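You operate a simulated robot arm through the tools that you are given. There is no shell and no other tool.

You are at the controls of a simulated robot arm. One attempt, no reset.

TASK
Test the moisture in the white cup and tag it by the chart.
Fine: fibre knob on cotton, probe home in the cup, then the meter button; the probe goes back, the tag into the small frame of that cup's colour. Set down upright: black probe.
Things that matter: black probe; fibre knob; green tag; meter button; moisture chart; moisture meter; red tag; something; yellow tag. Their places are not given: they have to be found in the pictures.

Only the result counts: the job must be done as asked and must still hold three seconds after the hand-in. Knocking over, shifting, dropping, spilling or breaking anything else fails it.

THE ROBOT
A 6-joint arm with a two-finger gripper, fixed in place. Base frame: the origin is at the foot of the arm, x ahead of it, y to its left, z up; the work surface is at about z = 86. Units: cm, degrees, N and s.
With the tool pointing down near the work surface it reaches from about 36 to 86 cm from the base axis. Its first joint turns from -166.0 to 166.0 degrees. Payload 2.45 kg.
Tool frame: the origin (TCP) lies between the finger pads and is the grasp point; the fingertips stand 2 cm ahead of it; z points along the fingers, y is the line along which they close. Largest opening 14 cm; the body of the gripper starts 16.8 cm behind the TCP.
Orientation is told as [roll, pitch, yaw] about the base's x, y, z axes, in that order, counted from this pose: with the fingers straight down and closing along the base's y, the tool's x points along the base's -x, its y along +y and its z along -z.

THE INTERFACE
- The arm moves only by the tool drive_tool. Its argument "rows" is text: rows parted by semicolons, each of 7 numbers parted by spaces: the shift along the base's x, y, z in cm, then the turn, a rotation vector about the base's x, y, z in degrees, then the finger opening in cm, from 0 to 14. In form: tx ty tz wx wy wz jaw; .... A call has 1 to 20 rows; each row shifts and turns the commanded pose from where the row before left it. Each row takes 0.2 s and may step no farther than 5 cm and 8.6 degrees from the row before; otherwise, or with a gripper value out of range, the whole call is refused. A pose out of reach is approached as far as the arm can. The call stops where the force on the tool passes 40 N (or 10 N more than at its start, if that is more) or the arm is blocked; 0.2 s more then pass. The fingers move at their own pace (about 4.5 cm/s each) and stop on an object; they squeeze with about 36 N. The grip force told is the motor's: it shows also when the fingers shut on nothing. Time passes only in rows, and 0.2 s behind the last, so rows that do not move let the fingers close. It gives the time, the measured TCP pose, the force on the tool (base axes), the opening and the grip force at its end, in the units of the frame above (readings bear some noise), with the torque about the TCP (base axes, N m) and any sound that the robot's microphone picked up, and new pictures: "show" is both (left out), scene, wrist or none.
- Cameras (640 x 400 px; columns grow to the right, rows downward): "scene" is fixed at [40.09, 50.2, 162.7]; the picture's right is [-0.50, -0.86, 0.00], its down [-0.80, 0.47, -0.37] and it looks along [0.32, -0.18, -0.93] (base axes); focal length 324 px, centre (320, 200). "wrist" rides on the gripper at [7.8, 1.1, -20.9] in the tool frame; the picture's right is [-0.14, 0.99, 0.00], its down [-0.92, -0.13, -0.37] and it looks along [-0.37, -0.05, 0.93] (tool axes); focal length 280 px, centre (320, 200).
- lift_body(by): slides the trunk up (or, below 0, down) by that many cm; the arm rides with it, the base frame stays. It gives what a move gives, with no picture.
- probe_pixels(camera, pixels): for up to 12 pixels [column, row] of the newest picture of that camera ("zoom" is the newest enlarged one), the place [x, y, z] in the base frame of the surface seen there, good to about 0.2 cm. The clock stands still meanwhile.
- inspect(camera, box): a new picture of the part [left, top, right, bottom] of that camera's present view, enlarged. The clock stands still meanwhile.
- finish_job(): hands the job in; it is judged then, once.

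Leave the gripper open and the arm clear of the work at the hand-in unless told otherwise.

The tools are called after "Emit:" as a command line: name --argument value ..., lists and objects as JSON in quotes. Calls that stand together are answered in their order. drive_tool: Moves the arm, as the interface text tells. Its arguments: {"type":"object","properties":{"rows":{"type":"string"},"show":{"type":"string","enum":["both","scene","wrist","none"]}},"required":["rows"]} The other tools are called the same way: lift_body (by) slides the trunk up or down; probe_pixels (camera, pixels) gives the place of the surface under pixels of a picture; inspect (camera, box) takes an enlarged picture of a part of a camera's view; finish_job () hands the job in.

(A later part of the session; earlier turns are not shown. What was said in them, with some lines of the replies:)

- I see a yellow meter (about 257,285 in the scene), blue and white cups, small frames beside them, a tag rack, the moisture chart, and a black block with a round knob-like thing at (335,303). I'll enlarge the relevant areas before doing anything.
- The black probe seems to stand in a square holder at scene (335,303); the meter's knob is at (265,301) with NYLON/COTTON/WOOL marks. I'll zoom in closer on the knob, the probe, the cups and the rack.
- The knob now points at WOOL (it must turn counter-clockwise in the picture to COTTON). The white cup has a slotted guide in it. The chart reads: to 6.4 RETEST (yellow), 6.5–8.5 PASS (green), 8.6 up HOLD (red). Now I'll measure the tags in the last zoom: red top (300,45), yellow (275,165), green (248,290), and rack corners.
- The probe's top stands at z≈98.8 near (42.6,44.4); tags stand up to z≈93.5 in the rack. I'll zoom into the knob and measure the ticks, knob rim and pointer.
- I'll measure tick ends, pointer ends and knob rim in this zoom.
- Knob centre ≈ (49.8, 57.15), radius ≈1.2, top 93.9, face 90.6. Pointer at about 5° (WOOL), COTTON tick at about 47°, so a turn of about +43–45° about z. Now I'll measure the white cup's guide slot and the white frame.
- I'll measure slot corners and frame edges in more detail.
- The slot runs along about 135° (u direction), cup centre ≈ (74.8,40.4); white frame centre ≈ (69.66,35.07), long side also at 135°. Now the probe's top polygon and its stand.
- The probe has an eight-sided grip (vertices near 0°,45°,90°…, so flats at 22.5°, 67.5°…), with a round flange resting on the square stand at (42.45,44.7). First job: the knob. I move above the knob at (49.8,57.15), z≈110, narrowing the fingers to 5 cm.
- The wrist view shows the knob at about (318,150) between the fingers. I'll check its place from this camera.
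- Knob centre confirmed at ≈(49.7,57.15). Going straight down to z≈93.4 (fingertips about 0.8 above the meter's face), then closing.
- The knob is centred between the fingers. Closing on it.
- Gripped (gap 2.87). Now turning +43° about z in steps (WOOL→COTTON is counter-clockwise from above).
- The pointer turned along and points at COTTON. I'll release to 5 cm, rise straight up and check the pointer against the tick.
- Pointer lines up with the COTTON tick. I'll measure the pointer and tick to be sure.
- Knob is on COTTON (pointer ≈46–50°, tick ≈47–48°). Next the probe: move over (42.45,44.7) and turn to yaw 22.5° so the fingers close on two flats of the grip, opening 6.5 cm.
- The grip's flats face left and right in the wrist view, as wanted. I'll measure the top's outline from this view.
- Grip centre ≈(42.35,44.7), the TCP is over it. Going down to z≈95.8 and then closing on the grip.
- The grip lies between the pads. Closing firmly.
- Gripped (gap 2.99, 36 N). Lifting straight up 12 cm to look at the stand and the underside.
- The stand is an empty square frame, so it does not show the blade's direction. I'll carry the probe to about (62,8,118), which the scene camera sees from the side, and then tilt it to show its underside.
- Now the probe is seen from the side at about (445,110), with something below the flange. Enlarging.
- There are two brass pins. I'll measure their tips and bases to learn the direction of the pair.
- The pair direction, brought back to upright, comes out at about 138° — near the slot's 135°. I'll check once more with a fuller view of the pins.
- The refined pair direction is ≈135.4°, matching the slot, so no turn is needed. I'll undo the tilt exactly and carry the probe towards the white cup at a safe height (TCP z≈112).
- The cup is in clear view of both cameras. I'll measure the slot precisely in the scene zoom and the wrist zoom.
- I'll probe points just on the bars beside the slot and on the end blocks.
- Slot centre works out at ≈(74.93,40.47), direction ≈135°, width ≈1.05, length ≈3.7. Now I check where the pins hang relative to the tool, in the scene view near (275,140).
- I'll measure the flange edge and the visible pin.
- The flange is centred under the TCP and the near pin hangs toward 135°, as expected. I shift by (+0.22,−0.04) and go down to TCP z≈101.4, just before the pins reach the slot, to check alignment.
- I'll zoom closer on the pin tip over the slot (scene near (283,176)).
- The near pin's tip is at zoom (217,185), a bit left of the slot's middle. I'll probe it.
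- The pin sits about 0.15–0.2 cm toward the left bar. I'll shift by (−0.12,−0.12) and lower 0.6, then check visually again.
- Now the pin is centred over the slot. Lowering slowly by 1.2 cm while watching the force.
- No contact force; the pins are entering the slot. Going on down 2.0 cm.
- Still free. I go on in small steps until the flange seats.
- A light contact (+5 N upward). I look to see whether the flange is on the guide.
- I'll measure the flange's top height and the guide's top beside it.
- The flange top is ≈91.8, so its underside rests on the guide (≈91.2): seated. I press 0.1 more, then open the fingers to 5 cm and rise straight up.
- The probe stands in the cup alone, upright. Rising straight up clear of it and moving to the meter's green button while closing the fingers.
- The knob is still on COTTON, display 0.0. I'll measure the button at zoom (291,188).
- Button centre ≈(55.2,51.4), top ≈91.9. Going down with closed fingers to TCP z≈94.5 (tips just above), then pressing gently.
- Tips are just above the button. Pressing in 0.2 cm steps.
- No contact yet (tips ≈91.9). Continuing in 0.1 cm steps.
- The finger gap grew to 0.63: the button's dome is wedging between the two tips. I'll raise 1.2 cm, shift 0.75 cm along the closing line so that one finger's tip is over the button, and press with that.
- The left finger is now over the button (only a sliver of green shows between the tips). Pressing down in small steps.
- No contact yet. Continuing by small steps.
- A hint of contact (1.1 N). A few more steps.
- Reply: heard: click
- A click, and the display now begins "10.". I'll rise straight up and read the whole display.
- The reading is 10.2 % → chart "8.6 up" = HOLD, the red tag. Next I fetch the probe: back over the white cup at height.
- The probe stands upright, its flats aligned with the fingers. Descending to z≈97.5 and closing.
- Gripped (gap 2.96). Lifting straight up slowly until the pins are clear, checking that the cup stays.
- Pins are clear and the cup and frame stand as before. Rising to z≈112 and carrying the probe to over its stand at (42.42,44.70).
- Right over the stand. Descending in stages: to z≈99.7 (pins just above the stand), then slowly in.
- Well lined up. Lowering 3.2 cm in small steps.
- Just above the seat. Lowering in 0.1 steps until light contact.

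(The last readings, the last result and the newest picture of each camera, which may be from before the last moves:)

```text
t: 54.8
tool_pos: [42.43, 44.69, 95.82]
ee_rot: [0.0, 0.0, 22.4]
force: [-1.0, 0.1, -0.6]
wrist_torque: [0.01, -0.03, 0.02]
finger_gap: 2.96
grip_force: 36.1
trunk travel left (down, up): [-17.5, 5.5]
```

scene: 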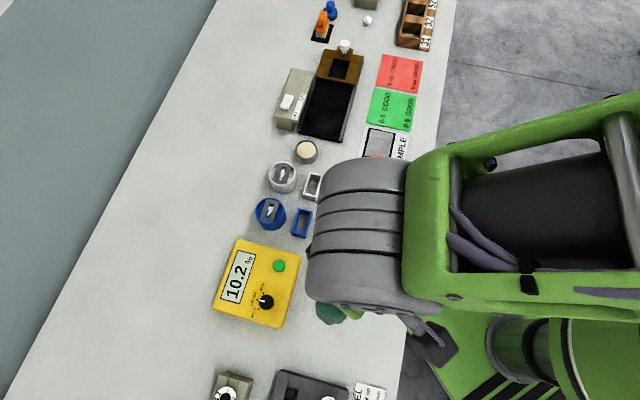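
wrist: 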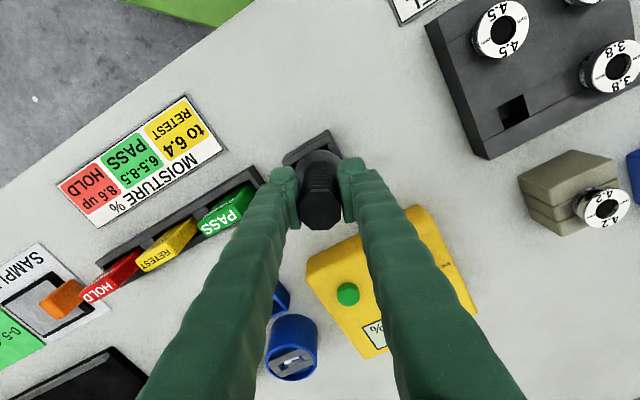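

Emit:
drive_tool --rows "0 0 -0.07 0 0 0 1; 0 0 -0.07 0 0 0 1; 0 0 0 0 0 0 1" --show "wrist"

Emit:
inspect --camera "wrist" --box '[250, 110, 390, 220]'

```text
t: 55.6
tool_pos: [42.5, 44.6, 95.7]
ee_rot: [-0.1, 0.1, 22.4]
force: [-0.2, -0.1, -1.8]
wrist_torque: [-0.01, 0.02, -0.01]
finger_gap: 2.98
grip_force: 36.1
trunk travel left (down, up): [-17.5, 5.5]
```

wrist: 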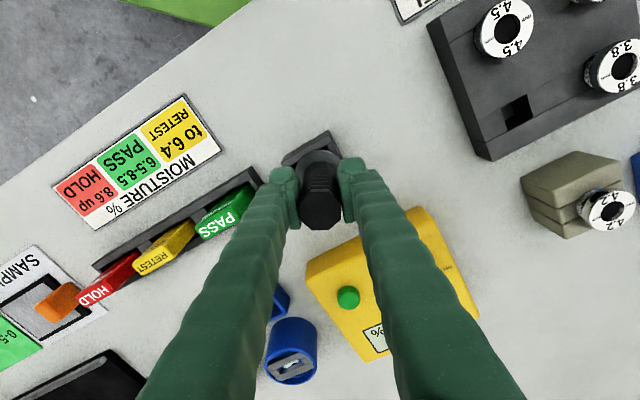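

```text
3.64 times, centred on (320, 165) of wrist
```

zoom: 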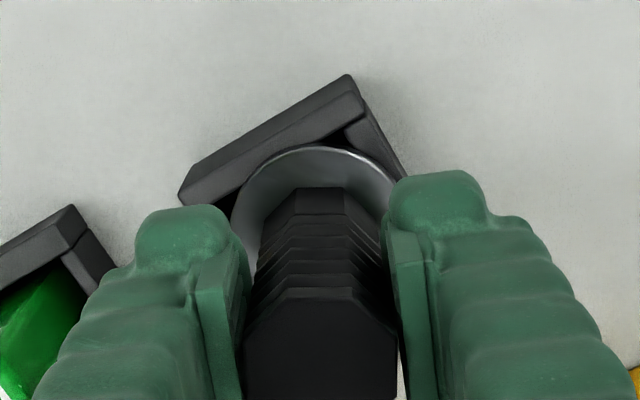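

Still no contact. I'll measure the flange's and the stand's heights.

Emit:
probe_pixels --camera "zoom" --pixels '[[320, 165], [260, 190], [365, 175], [310, 120], [230, 170], [375, 130], [250, 230]]'

```text
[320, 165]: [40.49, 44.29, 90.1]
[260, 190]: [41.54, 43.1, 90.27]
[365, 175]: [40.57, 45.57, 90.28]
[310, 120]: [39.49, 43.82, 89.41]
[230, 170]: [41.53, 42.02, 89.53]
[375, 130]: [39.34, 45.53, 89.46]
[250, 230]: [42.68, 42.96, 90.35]
```

Flange top ≈90.2 against ≈90.15 originally: nearly seated. Lowering slightly further.

Emit:
drive_tool --rows "0 0 -0.06 0 0 0 1; 0 0 -0.06 0 0 0 1; 0 0 0 0 0 0 1; 0 0 0 0 0 0 1" --show "none"

```text
t: 56.6
tool_pos: [42.52, 44.79, 95.74]
ee_rot: [0.0, 0.0, 22.3]
force: [-1.9, -1.4, 7.2]
wrist_torque: [-0.03, 0.09, 0.05]
finger_gap: 2.96
grip_force: 35.6
trunk travel left (down, up): [-17.5, 5.5]
```

Seated (force +7 N). Easing 0.05 up, opening the fingers, then checking before rising.

Emit:
drive_tool --rows "0 0 0.05 0 0 0 1; 0 0 0 0 0 0 2.5; 0 0 0 0 0 0 4; 0 0 0 0 0 0 5.5; 0 0 0 0 0 0 5.5; 0 0 0 0 0 0 5.5" --show "wrist"

Emit:
inspect --camera "wrist" --box '[250, 110, 390, 220]'

```text
t: 58.0
tool_pos: [42.32, 44.77, 95.64]
ee_rot: [0.0, 0.1, 22.5]
force: [-0.9, 0.2, -0.4]
wrist_torque: [0.03, 0.01, 0.0]
finger_gap: 5.52
grip_force: 0.1
trunk travel left (down, up): [-17.5, 5.5]
```

wrist: 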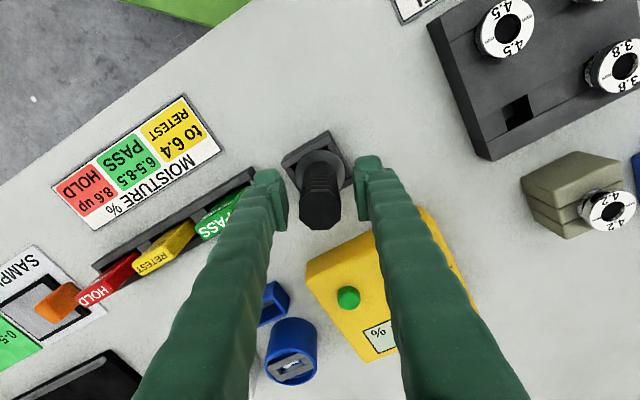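

```text
3.64 times, centred on (320, 165) of wrist
```

zoom: 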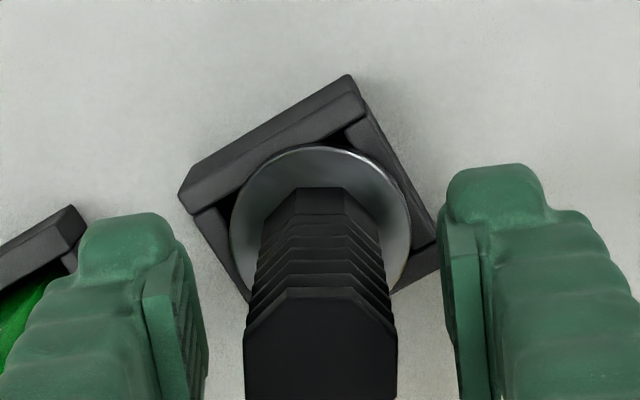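

The probe is back upright in its stand. Rising, and moving away to look at the red tag; turning to yaw −45° so the fingers will close across the tag's thickness.

Emit:
drive_tool --rows "0 0 1.5 0 0 0 5.5; 0 0 3 0 0 0 5.5; 0 0 5 0 0 0 5.5; 0 0 5 0 0 0 5.5; 0 0 2 0 0 0 5.5; 2.5 -2.5 0 0 0 -8.4 5.5; 2.5 -2.5 0 0 0 -8.4 5.5; 2.5 -2.5 0 0 0 -8.4 5.5; 2.5 -2.5 0 0 0 -8.4 5.5; 2.5 -2.5 0 0 0 -8.4 5.5; 2.5 -2.5 0 0 0 -8.4 5.5; 2.5 -2.5 0 0 0 -8.4 5.5; 1.1 -1.4 0 0 0 -8.6 5.5; 0 0 0 0 0 0 5.5" --show "both"

```text
t: 61.0
tool_pos: [61.01, 25.99, 112.14]
ee_rot: [0.1, -0.1, -45.1]
force: [0.1, -0.2, -0.5]
wrist_torque: [-0.04, 0.0, 0.03]
finger_gap: 5.51
grip_force: 0.1
trunk travel left (down, up): [-17.5, 5.5]
```

scene: 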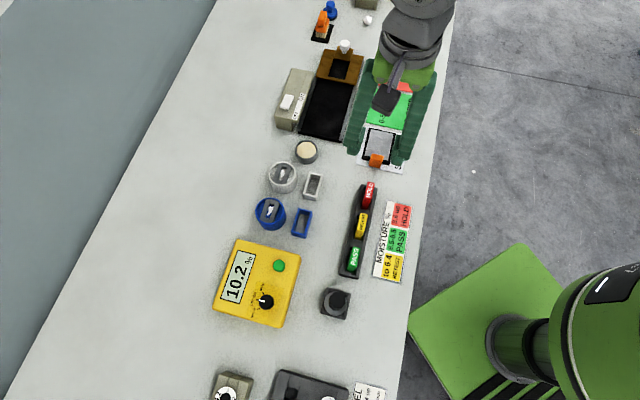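
wrist: 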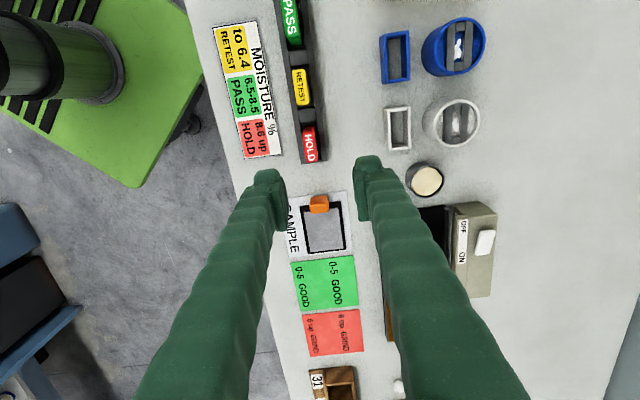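

Both cameras see the red tag (scene (369,194), wrist (308,146)). I also check the probe in its stand. Zooming.

Emit:
inspect --camera "scene" --box '[345, 175, 393, 211]'

Emit:
probe_pixels --camera "zoom" --pixels '[[300, 110], [345, 95], [380, 110], [330, 250], [295, 240], [355, 200], [335, 160], [280, 330], [245, 210], [400, 130], [310, 270], [320, 210]]'

Emit:
inspect --camera "scene" --box '[305, 280, 369, 320]'

Emit:
inspect --camera "wrist" --box '[270, 90, 350, 170]'

```text
11.11 times, centred on (369, 193) of scene
```

zoom: 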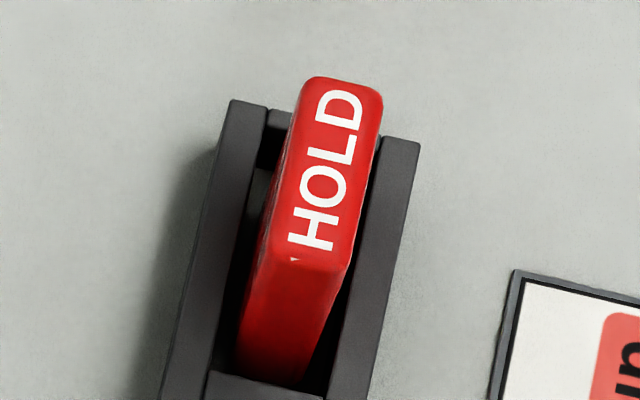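

```text
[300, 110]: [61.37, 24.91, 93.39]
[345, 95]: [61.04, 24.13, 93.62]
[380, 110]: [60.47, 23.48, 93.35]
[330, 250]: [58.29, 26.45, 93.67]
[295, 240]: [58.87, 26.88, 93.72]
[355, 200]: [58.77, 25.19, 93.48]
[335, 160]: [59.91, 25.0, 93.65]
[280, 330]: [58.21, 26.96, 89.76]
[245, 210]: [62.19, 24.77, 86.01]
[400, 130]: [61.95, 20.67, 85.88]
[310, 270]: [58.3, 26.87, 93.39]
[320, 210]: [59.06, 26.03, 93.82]
```

```text
10.00 times, centred on (337, 300) of scene
```

zoom: 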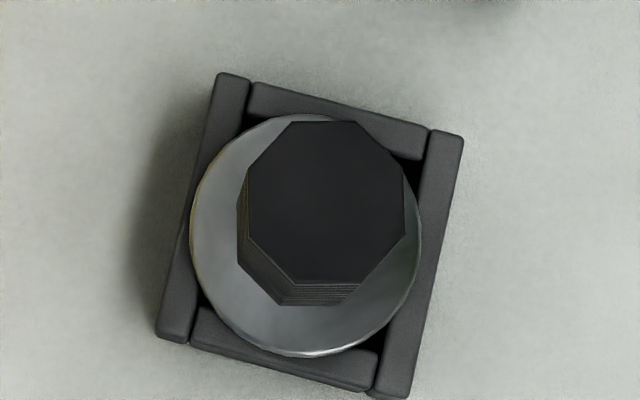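

```text
5.00 times, centred on (310, 130) of wrist
```

zoom: 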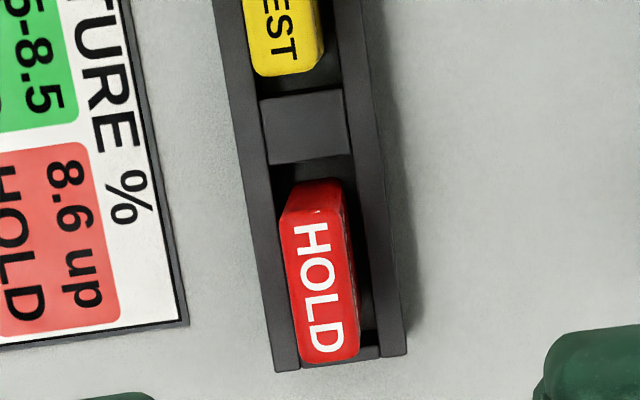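

The probe stands upright in its stand. Red tag: centre ≈(59.64,25.42), length ≈4.2 along 135°, thickness ≈1.65, top 93.65. Moving over it and down to z≈98 first.

Emit:
drive_tool --rows "-1.37 -0.57 0 0 0 0 5.5; 0 0 -4.5 0 0 0 5.5; 0 0 -4.5 0 0 0 5.5; 0 0 -4 0 0 0 5.5; 0 0 0 0 0 0 5.5; 0 0 0 0 0 0 5.5" --show "both"

Emit:
inspect --camera "wrist" --box '[240, 100, 400, 220]'

```text
t: 62.4
tool_pos: [59.64, 25.29, 99.19]
ee_rot: [0.1, 0.0, -45.0]
force: [0.4, -0.6, 0.0]
wrist_torque: [-0.03, 0.02, -0.02]
finger_gap: 5.48
grip_force: 0.0
trunk travel left (down, up): [-17.5, 5.5]
```

scene: 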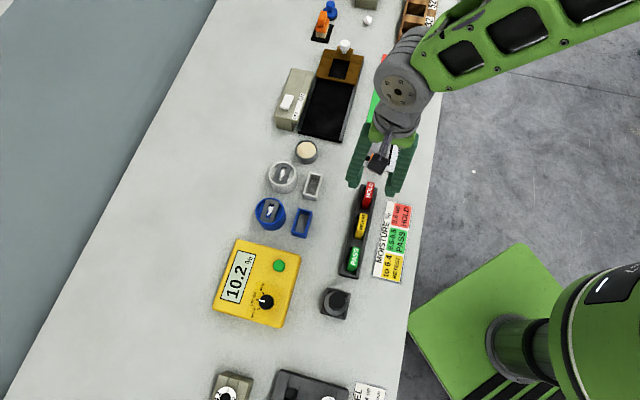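
wrist: 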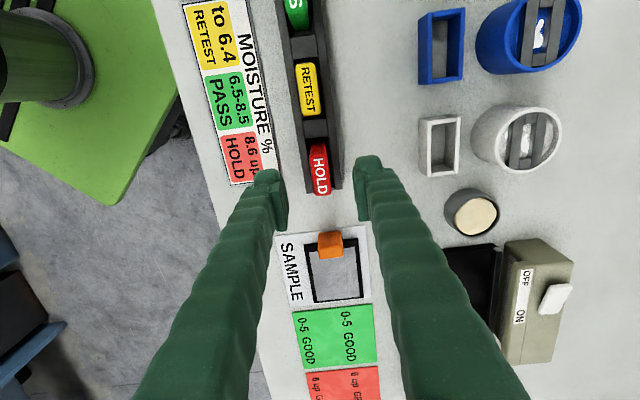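

```text
3.33 times, centred on (320, 160) of wrist
```

zoom: 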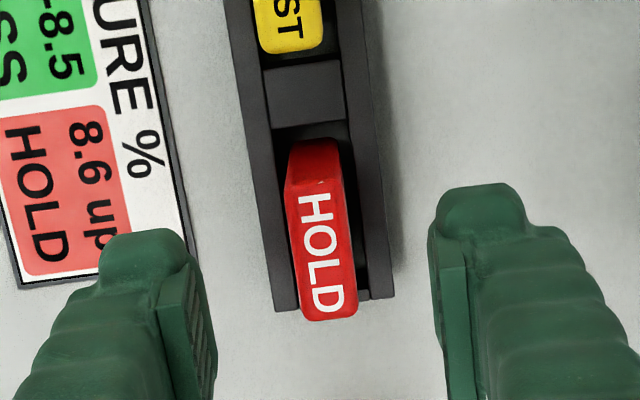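

The tag is mid-way between the fingers. I'll measure its top face here.

Emit:
probe_pixels --camera "zoom" --pixels '[[292, 192], [342, 185], [302, 312], [352, 310], [322, 250], [297, 250], [348, 250], [322, 315], [316, 188], [310, 160], [285, 290], [368, 285]]'

```text
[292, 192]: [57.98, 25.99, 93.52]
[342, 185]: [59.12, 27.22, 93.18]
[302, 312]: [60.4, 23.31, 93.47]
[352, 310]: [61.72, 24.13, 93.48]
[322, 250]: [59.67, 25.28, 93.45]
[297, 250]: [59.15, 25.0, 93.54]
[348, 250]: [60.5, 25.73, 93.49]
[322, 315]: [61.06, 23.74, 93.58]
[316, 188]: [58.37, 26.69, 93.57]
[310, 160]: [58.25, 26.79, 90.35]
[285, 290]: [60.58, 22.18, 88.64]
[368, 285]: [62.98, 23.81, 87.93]
```

The tag's centre is ≈(59.8,25.2) and it stands turned by about −3.5° from the rack. I'll match that, shift slightly and go down to z≈92.0, then close.

Emit:
drive_tool --rows "0.12 -0.1 0 0 0 -3.5 5.5; 0 0 -3 0 0 0 5.5; 0 0 -2.5 0 0 0 5.5; 0 0 -1.2 0 0 0 5.5; 0 0 -0.5 0 0 0 5.5; 0 0 0 0 0 0 4; 0 0 0 0 0 0 3; 0 0 0 0 0 0 2.4" --show "wrist"

Emit:
inspect --camera "wrist" --box '[260, 120, 380, 220]'

```text
t: 64.2
tool_pos: [59.58, 25.2, 91.92]
ee_rot: [0.0, -0.1, -48.5]
force: [0.5, -0.2, 0.0]
wrist_torque: [-0.01, 0.02, 0.0]
finger_gap: 2.4
grip_force: 0.1
trunk travel left (down, up): [-17.5, 5.5]
```

wrist: 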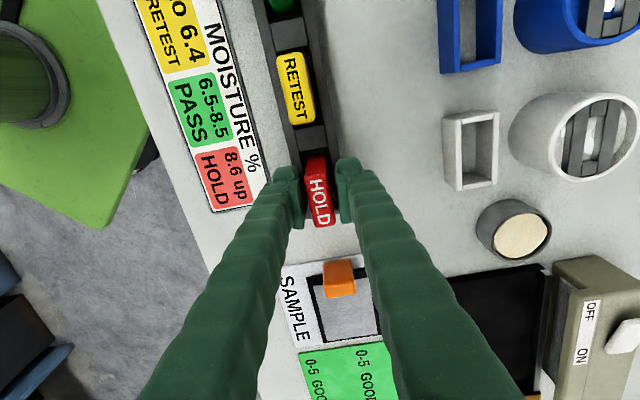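

```text
4.00 times, centred on (320, 170) of wrist
```

zoom: 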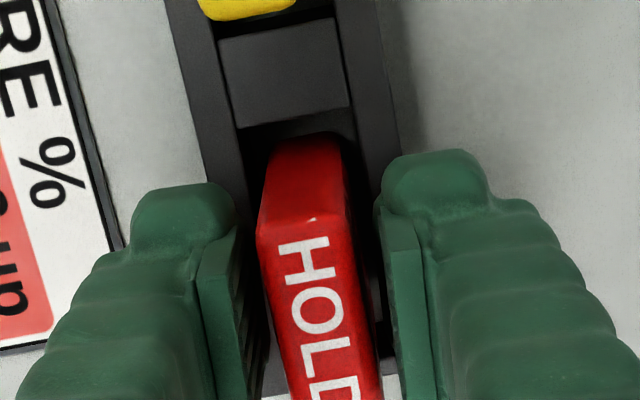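

Tag is between the pads. Closing on it.

Emit:
drive_tool --rows "0 0 0 0 0 1.5 2.2; 0 0 0 0 0 0 1.8; 0 0 0 0 0 0 1.4; 0 0 0 0 0 0 1; 0 0 0 0 0 0 0.8; 0 0 0 0 0 0 0.8" --show "wrist"

Emit:
inspect --camera "wrist" --box '[260, 120, 380, 220]'

```text
t: 65.6
tool_pos: [59.69, 24.94, 91.95]
ee_rot: [0.0, 0.0, -47.0]
force: [0.2, -0.6, 0.9]
wrist_torque: [-0.05, -0.02, 0.03]
finger_gap: 1.63
grip_force: 36.4
trunk travel left (down, up): [-17.5, 5.5]
```

wrist: 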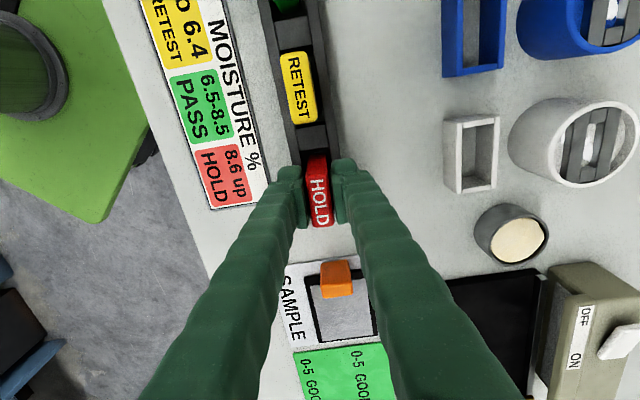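

```text
4.00 times, centred on (320, 170) of wrist
```

zoom: 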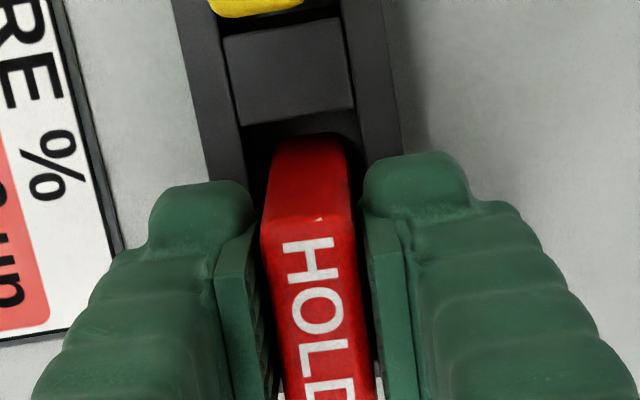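

Gripped (gap 1.63). Lifting straight up, slowly at first.

Emit:
drive_tool --rows "0 0 0.5 0 0 0 0.8; 0 0 0.8 0 0 0 0.8; 0 0 1 0 0 0 0.8; 0 0 1.5 0 0 0 0.8; 0 0 3 0 0 0 0.8; 0 0 4 0 0 0 0.8; 0 0 2 0 0 0 0.8; 0 0 0 0 0 0 0.8" --show "both"

Emit:
inspect --camera "scene" --box '[320, 120, 420, 220]'

```text
t: 67.4
tool_pos: [59.73, 25.16, 104.74]
ee_rot: [0.0, 0.0, -47.1]
force: [0.4, -0.2, -0.2]
wrist_torque: [-0.02, 0.01, 0.01]
finger_gap: 1.62
grip_force: 36.0
trunk travel left (down, up): [-17.5, 5.5]
```

scene: 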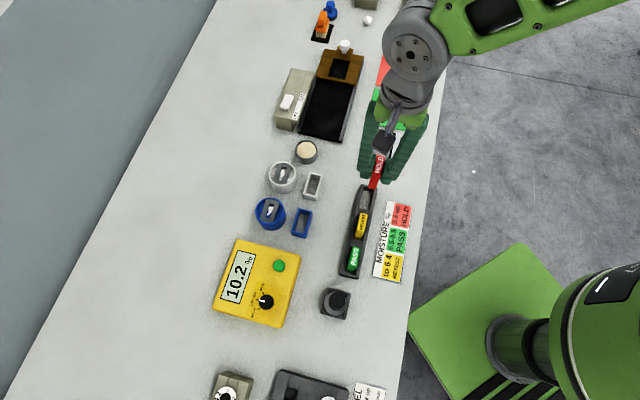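
wrist: 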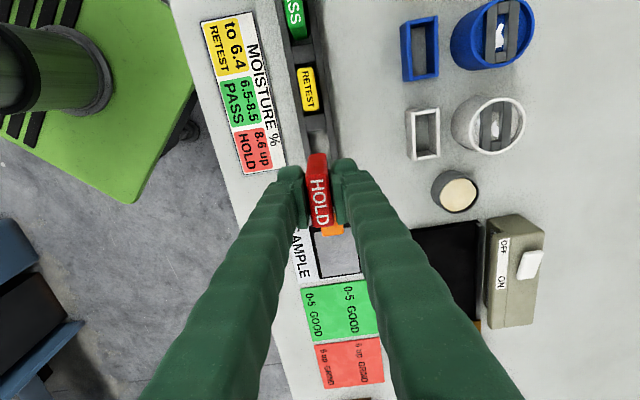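

```text
4.00 times, centred on (370, 170) of scene
```

zoom: 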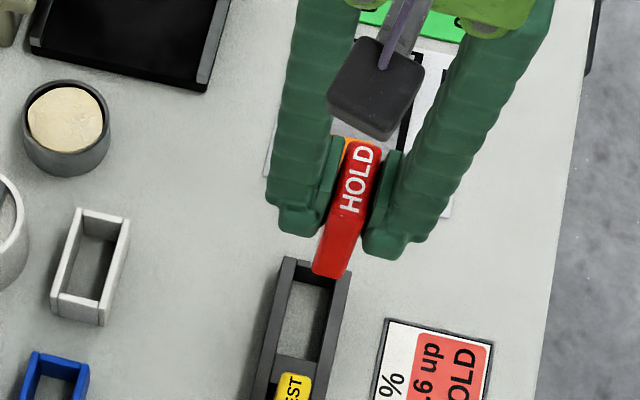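

The tag is lifted cleanly. I'll measure the tag's top and bottom relative to the tool in a close zoom, and the frame once more.

Emit:
inspect --camera "scene" --box '[355, 150, 403, 192]'

Emit:
inspect --camera "wrist" --box '[280, 140, 360, 240]'

```text
9.52 times, centred on (379, 171) of scene
```

zoom: 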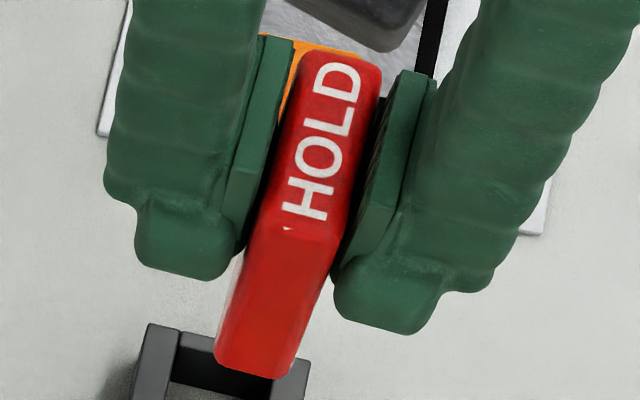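

```text
4.00 times, centred on (320, 190) of wrist
```

zoom: 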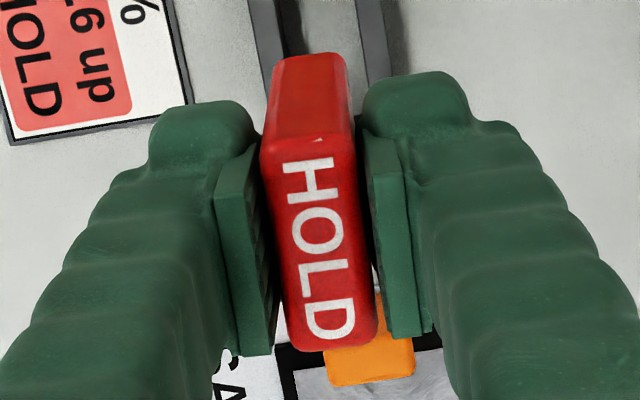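

Emit:
probe_pixels --camera "zoom" --pixels '[[266, 155], [350, 145], [295, 342], [368, 332], [305, 148], [330, 338], [290, 62], [335, 62], [310, 100], [318, 245]]'

Emit:
inspect --camera "scene" --box '[290, 165, 338, 210]'

```text
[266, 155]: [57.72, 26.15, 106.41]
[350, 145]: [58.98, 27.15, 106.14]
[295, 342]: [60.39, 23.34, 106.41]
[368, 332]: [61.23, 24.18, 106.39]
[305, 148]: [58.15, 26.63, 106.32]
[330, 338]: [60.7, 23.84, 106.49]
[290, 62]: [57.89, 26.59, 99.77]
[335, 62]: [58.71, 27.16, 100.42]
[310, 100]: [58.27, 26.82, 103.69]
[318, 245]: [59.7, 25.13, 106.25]
```

```text
8.89 times, centred on (314, 188) of scene
```

zoom: 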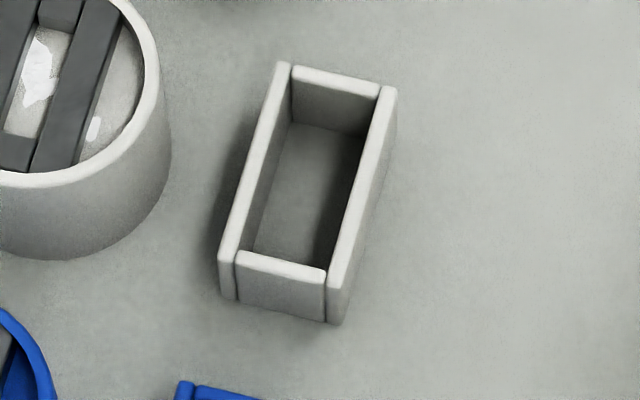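

I'll probe the frame's walls for its exact centre.

Emit:
probe_pixels --camera "zoom" --pixels '[[284, 70], [388, 93], [228, 255], [337, 280], [336, 80], [282, 265], [256, 160], [362, 185], [310, 180], [330, 130], [280, 240], [300, 220]]'

```text
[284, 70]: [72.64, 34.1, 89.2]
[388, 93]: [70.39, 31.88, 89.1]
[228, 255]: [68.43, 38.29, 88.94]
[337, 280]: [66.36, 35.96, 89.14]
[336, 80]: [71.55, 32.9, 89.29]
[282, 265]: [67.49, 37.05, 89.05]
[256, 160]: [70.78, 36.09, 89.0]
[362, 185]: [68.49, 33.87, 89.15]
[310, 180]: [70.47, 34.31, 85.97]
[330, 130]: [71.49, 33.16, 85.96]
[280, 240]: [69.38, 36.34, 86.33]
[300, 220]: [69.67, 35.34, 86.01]
```

Frame centre ≈(69.6,35.0), floor 86.0, wall top 89.1. The tag hangs centred on the tool with its bottom ≈5.4 below the TCP. Moving over the white frame at this height with a +1.6° turn.

Emit:
drive_tool --rows "3.32 3.27 0 0 0 1.6 0.8; 3.32 3.27 0 0 0 0 0.8; 3.33 3.27 0 0 0 0 0.8; 0 0 0 0 0 0 0.8; 0 0 -4 0 0 0 0.8; 0 0 -4 0 0 0 0.8; 0 0 0 0 0 0 0.8; 0 0 0 0 0 0 0.8" --show "both"

Emit:
inspect --camera "scene" --box '[280, 145, 344, 210]'

Emit:
inspect --camera "wrist" --box '[270, 110, 370, 220]'

```text
t: 69.2
tool_pos: [69.82, 34.84, 96.65]
ee_rot: [0.0, 0.0, -45.5]
force: [1.0, -0.2, 0.6]
wrist_torque: [-0.04, 0.01, -0.01]
finger_gap: 1.64
grip_force: 35.8
trunk travel left (down, up): [-17.5, 5.5]
```

scene: 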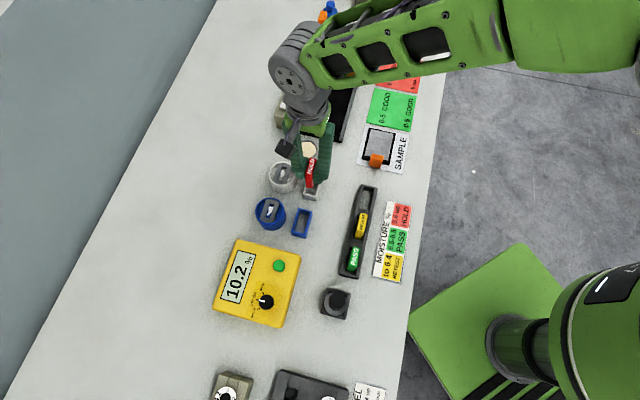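
wrist: 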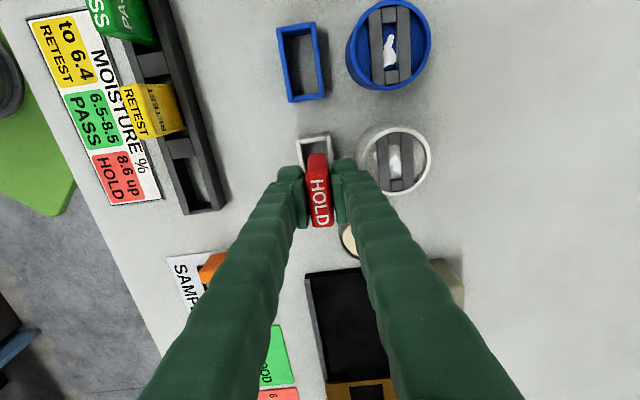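

```text
6.15 times, centred on (312, 178) of scene
```

zoom: 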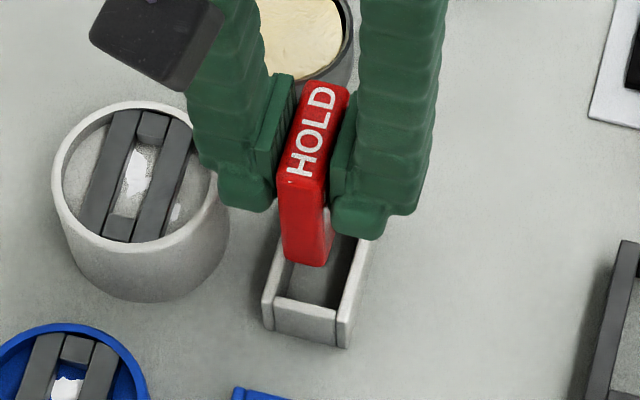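

```text
3.64 times, centred on (320, 165) of wrist
```

zoom: 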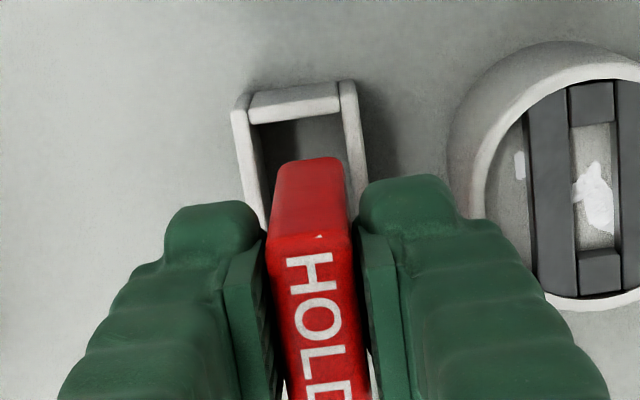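

I'll probe the tag's lower edge and the frame's walls in this wrist zoom.

Emit:
probe_pixels --camera "zoom" --pixels '[[283, 168], [338, 166], [310, 166], [240, 130], [350, 110], [295, 103], [250, 180], [358, 160], [310, 240]]'

Emit:
inspect --camera "scene" --box '[295, 165, 335, 205]'

```text
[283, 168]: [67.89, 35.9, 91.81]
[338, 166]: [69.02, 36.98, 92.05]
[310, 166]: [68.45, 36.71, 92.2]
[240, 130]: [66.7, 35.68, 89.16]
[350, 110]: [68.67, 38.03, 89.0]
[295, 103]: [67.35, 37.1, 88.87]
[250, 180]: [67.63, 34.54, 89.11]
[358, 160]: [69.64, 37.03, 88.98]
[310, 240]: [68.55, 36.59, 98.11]
```

```text
10.00 times, centred on (315, 185) of scene
```

zoom: 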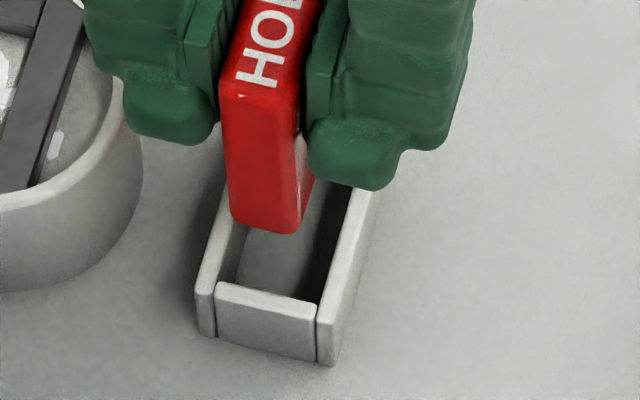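

The tag is slightly off toward the cup side and the far end; shifting by (−0.22,+0.03), then lowering 3.6 cm in small steps.

Emit:
drive_tool --rows "-0.22 0.03 0 0 0 0 0.8; 0 0 -0.8 0 0 0 0.8; 0 0 -0.8 0 0 0 0.8; 0 0 -0.5 0 0 0 0.8; 0 0 -0.5 0 0 0 0.8; 0 0 -0.5 0 0 0 0.8; 0 0 -0.5 0 0 0 0.8; 0 0 0 0 0 0 0.8" --show "both"

Emit:
inspect --camera "scene" --box '[295, 165, 335, 205]'

Emit:
inspect --camera "wrist" --box '[270, 110, 370, 220]'

```text
t: 71.0
tool_pos: [69.43, 35.01, 93.2]
ee_rot: [-0.1, 0.0, -45.4]
force: [0.4, 0.4, -0.2]
wrist_torque: [-0.03, 0.0, -0.02]
finger_gap: 1.6
grip_force: 36.0
trunk travel left (down, up): [-17.5, 5.5]
```

scene: 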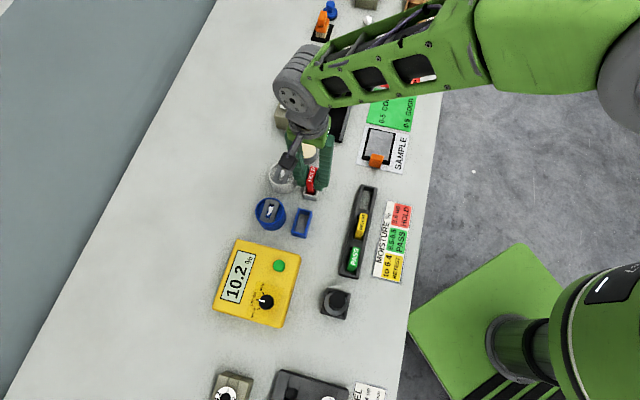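
wrist: 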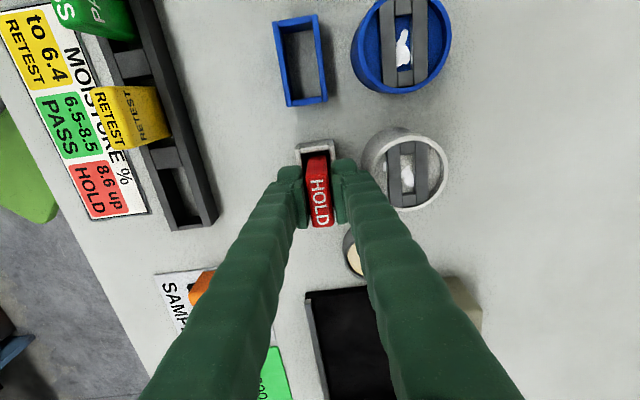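

```text
10.00 times, centred on (315, 185) of scene
```

zoom: 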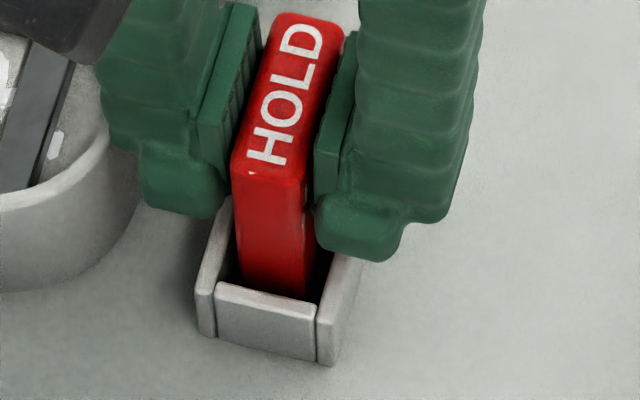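

```text
3.64 times, centred on (320, 165) of wrist
```

zoom: 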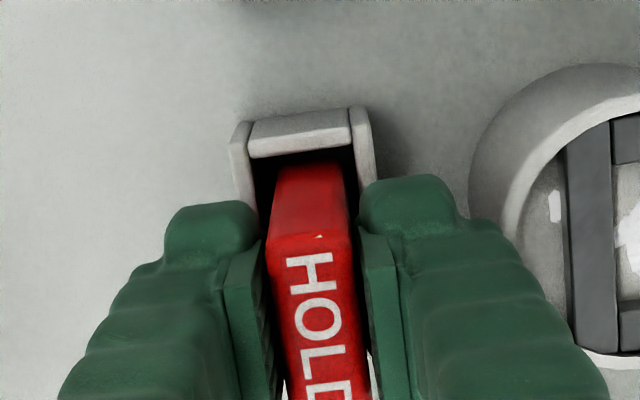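

The tag is inside the frame walls. Lowering further gently until it touches the bottom.

Emit:
drive_tool --rows "0 0 -0.3 0 0 0 0.8; 0 0 -0.3 0 0 0 0.8; 0 0 -0.2 0 0 0 0.8; 0 0 -0.2 0 0 0 0.8; 0 0 -0.1 0 0 0 0.8; 0 0 0 0 0 0 0.8" --show "none"

```text
t: 72.4
tool_pos: [69.53, 35.06, 92.06]
ee_rot: [-0.1, -0.1, -45.4]
force: [-0.6, 0.9, 0.2]
wrist_torque: [-0.03, 0.0, 0.0]
finger_gap: 1.64
grip_force: 36.1
trunk travel left (down, up): [-17.5, 5.5]
```

Emit:
drive_tool --rows "0 0 -0.1 0 0 0 0.8; 0 0 -0.1 0 0 0 0.8; 0 0 -0.1 0 0 0 0.8; 0 0 0 0 0 0 0.8" --show "wrist"

Emit:
inspect --camera "scene" --box '[295, 165, 335, 205]'

```text
t: 73.4
tool_pos: [69.36, 35.01, 91.98]
ee_rot: [0.2, -0.1, -45.3]
force: [0.8, -0.6, 14.1]
wrist_torque: [0.02, 0.05, 0.0]
finger_gap: 1.63
grip_force: 35.9
trunk travel left (down, up): [-17.5, 5.5]
```

wrist: 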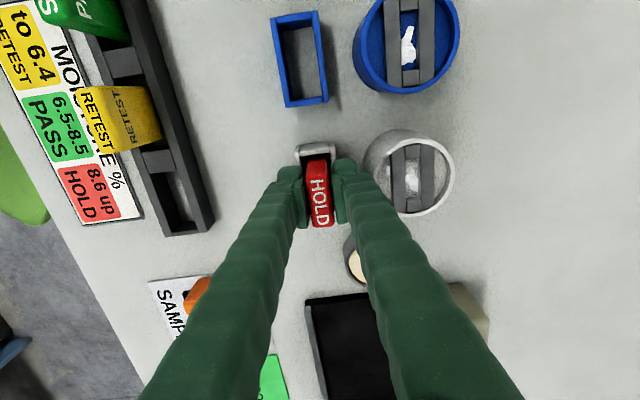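

```text
10.00 times, centred on (315, 185) of scene
```

zoom: 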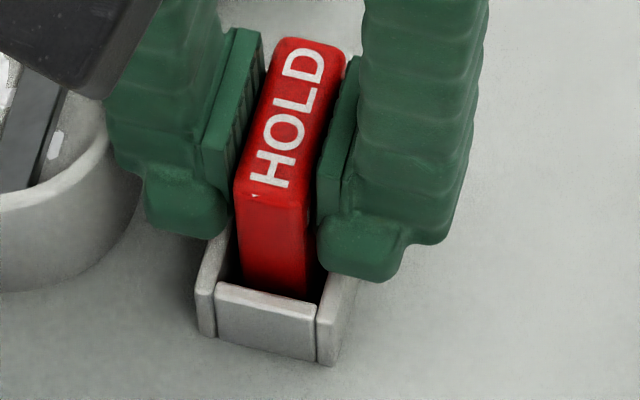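

Contact (+14 N). I'll check the tag top's height to be sure it's on the floor of the frame.

Emit:
probe_pixels --camera "zoom" --pixels '[[295, 110], [305, 60], [265, 175], [255, 250], [290, 260], [265, 300], [210, 280], [335, 300], [265, 285]]'

```text
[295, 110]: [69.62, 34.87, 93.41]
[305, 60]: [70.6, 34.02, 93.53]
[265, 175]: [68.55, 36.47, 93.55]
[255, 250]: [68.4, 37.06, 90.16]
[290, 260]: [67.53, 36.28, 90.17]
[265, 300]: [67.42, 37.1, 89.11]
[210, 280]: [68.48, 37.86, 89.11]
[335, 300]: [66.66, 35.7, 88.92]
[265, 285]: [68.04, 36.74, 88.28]
```

Tag top is at 93.5, the same height as it had in the rack: it stands on the surface. I ease up 0.1 and open the fingers to 3.2 cm (kept clear of the cup).

Emit:
drive_tool --rows "0 0 0.1 0 0 0 0.8; 0 0 0 0 0 0 1.8; 0 0 0 0 0 0 2.6; 0 0 0 0 0 0 3.2; 0 0 0 0 0 0 3.2; 0 0 0 0 0 0 3.2" --show "wrist"

Emit:
inspect --camera "scene" --box '[295, 165, 335, 205]'

Emit:
inspect --camera "wrist" --box '[270, 110, 370, 240]'

```text
t: 74.8
tool_pos: [69.49, 34.99, 91.87]
ee_rot: [0.0, 0.0, -45.5]
force: [-0.5, -0.9, 0.5]
wrist_torque: [-0.05, -0.02, -0.01]
finger_gap: 3.21
grip_force: 0.1
trunk travel left (down, up): [-17.5, 5.5]
```

wrist: 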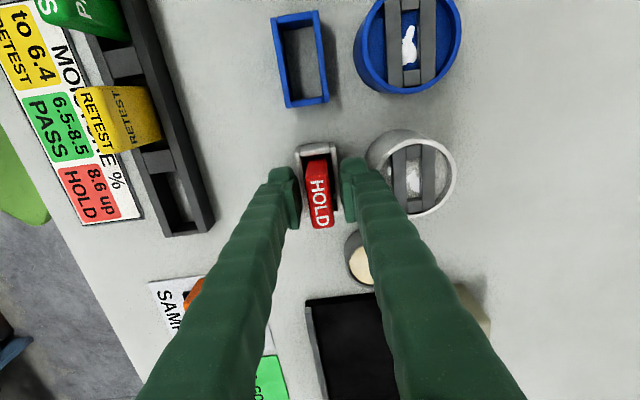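

```text
10.00 times, centred on (315, 185) of scene
```

zoom: 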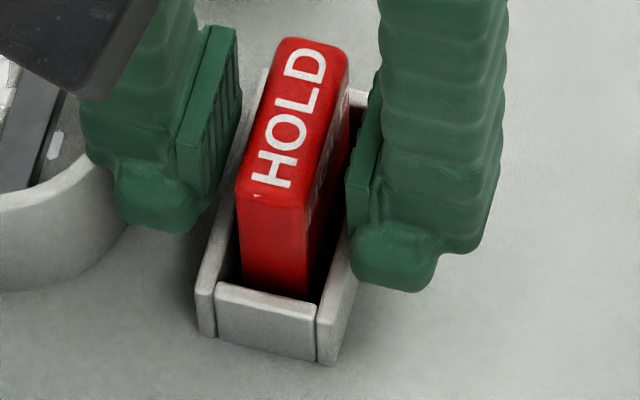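

```text
3.08 times, centred on (320, 175) of wrist
```

zoom: 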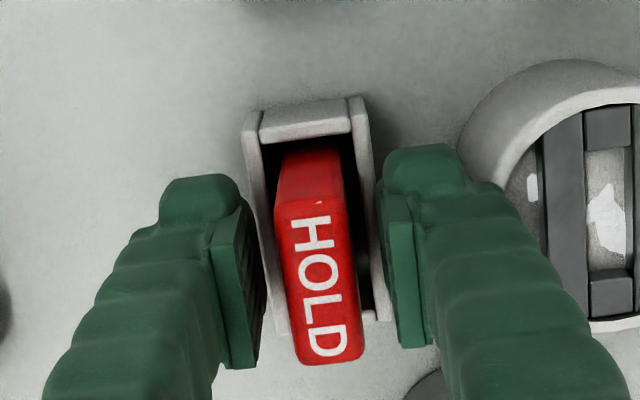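

The tag stands upright in the white frame. Rising straight up, then moving away towards open space and opening wide, to inspect the whole scene.

Emit:
drive_tool --rows "0 0 1.5 0 0 0 3.2; 0 0 3 0 0 0 3.2; 0 0 5 0 0 0 3.2; 0 0 5 0 0 0 3.2; 0 0 5 0 0 0 3.2; -1 -4.5 0 0 0 0 6; -1 -4.5 0 0 0 0 10; -1 -4.5 0 0 0 0 14; -1 -4.5 0 0 0 0 14; -1 -4.5 0 0 0 0 14; -1 -4.5 0 0 0 0 14; 0 0 0 0 0 0 14" --show "both"

Emit:
inspect --camera "scene" --box '[200, 130, 420, 268]'

Emit:
inspect --camera "scene" --box '[200, 230, 420, 400]'

```text
t: 77.4
tool_pos: [63.37, 7.91, 111.27]
ee_rot: [0.1, 0.1, -45.4]
force: [0.3, 0.1, 0.3]
wrist_torque: [-0.01, 0.0, 0.0]
finger_gap: 14.02
grip_force: 0.0
trunk travel left (down, up): [-17.5, 5.5]
```

scene: 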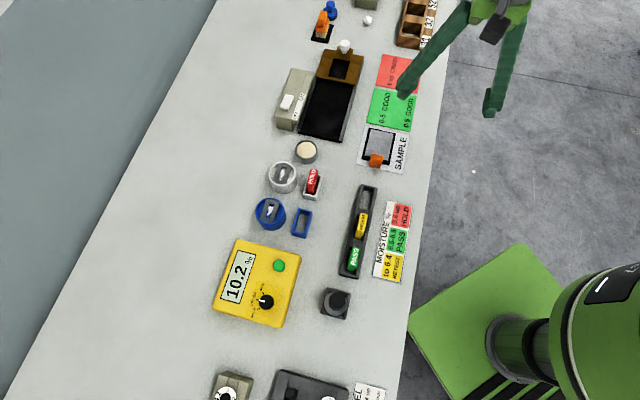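
wrist: 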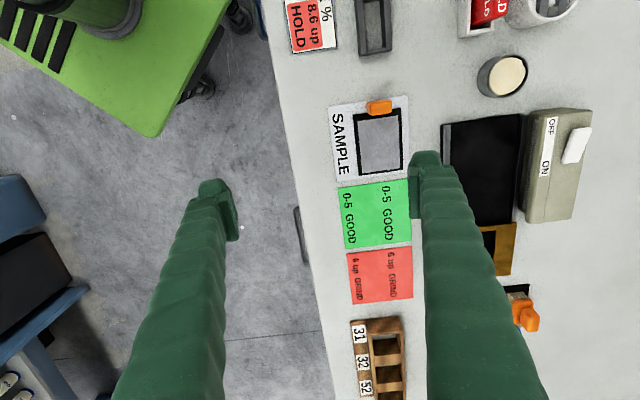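

```text
2.90 times, centred on (310, 199) of scene
```

zoom: 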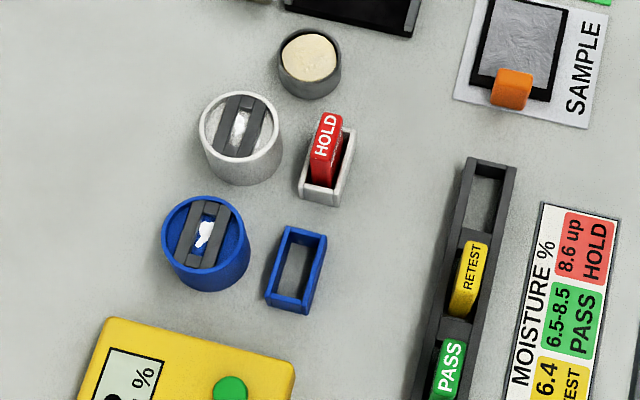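

```text
2.35 times, centred on (310, 315) of scene
```

zoom: 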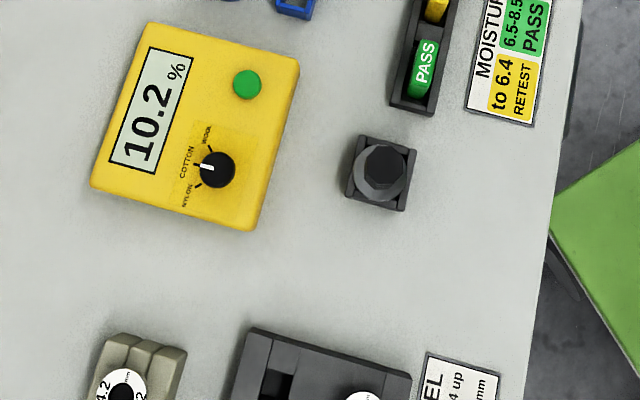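

Everything is in place: display 10.2 %, knob on COTTON, probe upright in its stand, red HOLD tag upright in the white frame, other objects unmoved. One last close look at the knob and probe, then hand in.

Emit:
inspect --camera "scene" --box '[240, 280, 350, 322]'

Emit:
drive_tool --rows "0 0 0 0 0 0 14; 0 0 0 0 0 0 14; 0 0 0 0 0 0 14; 0 0 0 0 0 0 14; 0 0 0 0 0 0 14" --show "scene"

```text
5.82 times, centred on (295, 301) of scene
```

zoom: 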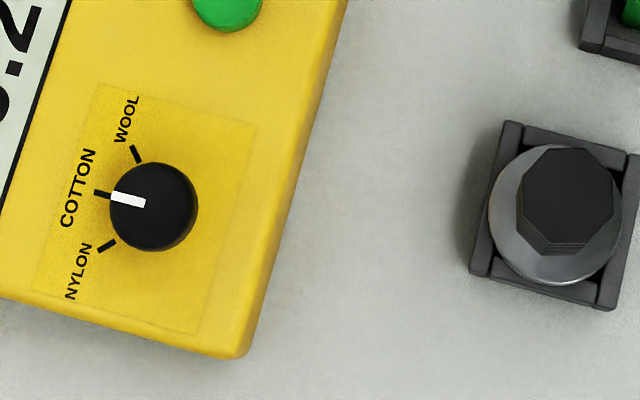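

```text
t: 78.6
tool_pos: [63.46, 7.91, 111.34]
ee_rot: [0.0, 0.0, -45.4]
force: [-0.3, 0.1, 0.8]
wrist_torque: [-0.02, 0.02, 0.0]
finger_gap: 14.0
grip_force: 0.1
trunk travel left (down, up): [-17.5, 5.5]
```

scene: 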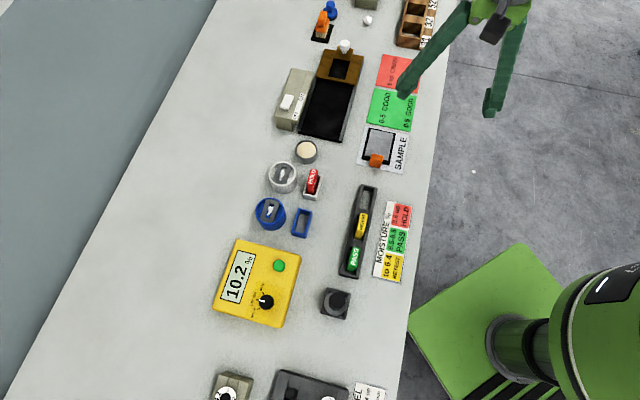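

The knob points at COTTON, the probe is upright in its stand, the red tag is in the white frame, the gripper is open and the arm is clear. Handing in.

Emit:
finish_job

```text
The job is handed in.
```

The moisture test on the white cup is done and handed in. The meter read 10.2 %, which the chart puts at HOLD ("8.6 up"), so I tagged it red.

- **Knob:** turned from WOOL to COTTON before the reading.
- **Reading:** with the probe seated in the white cup's slot, I pressed the meter button. My first press slipped off it; the second clicked and the display changed from 0.0 to 10.2 %.
- **Probe:** back upright in its square stand. It sits turned a few degrees about its own axis compared with the start.
- **Tag:** the red HOLD tag stands upright in the small white frame.

In the last pictures nothing else had moved or tipped. The gripper was open and the arm clear at the hand-in.
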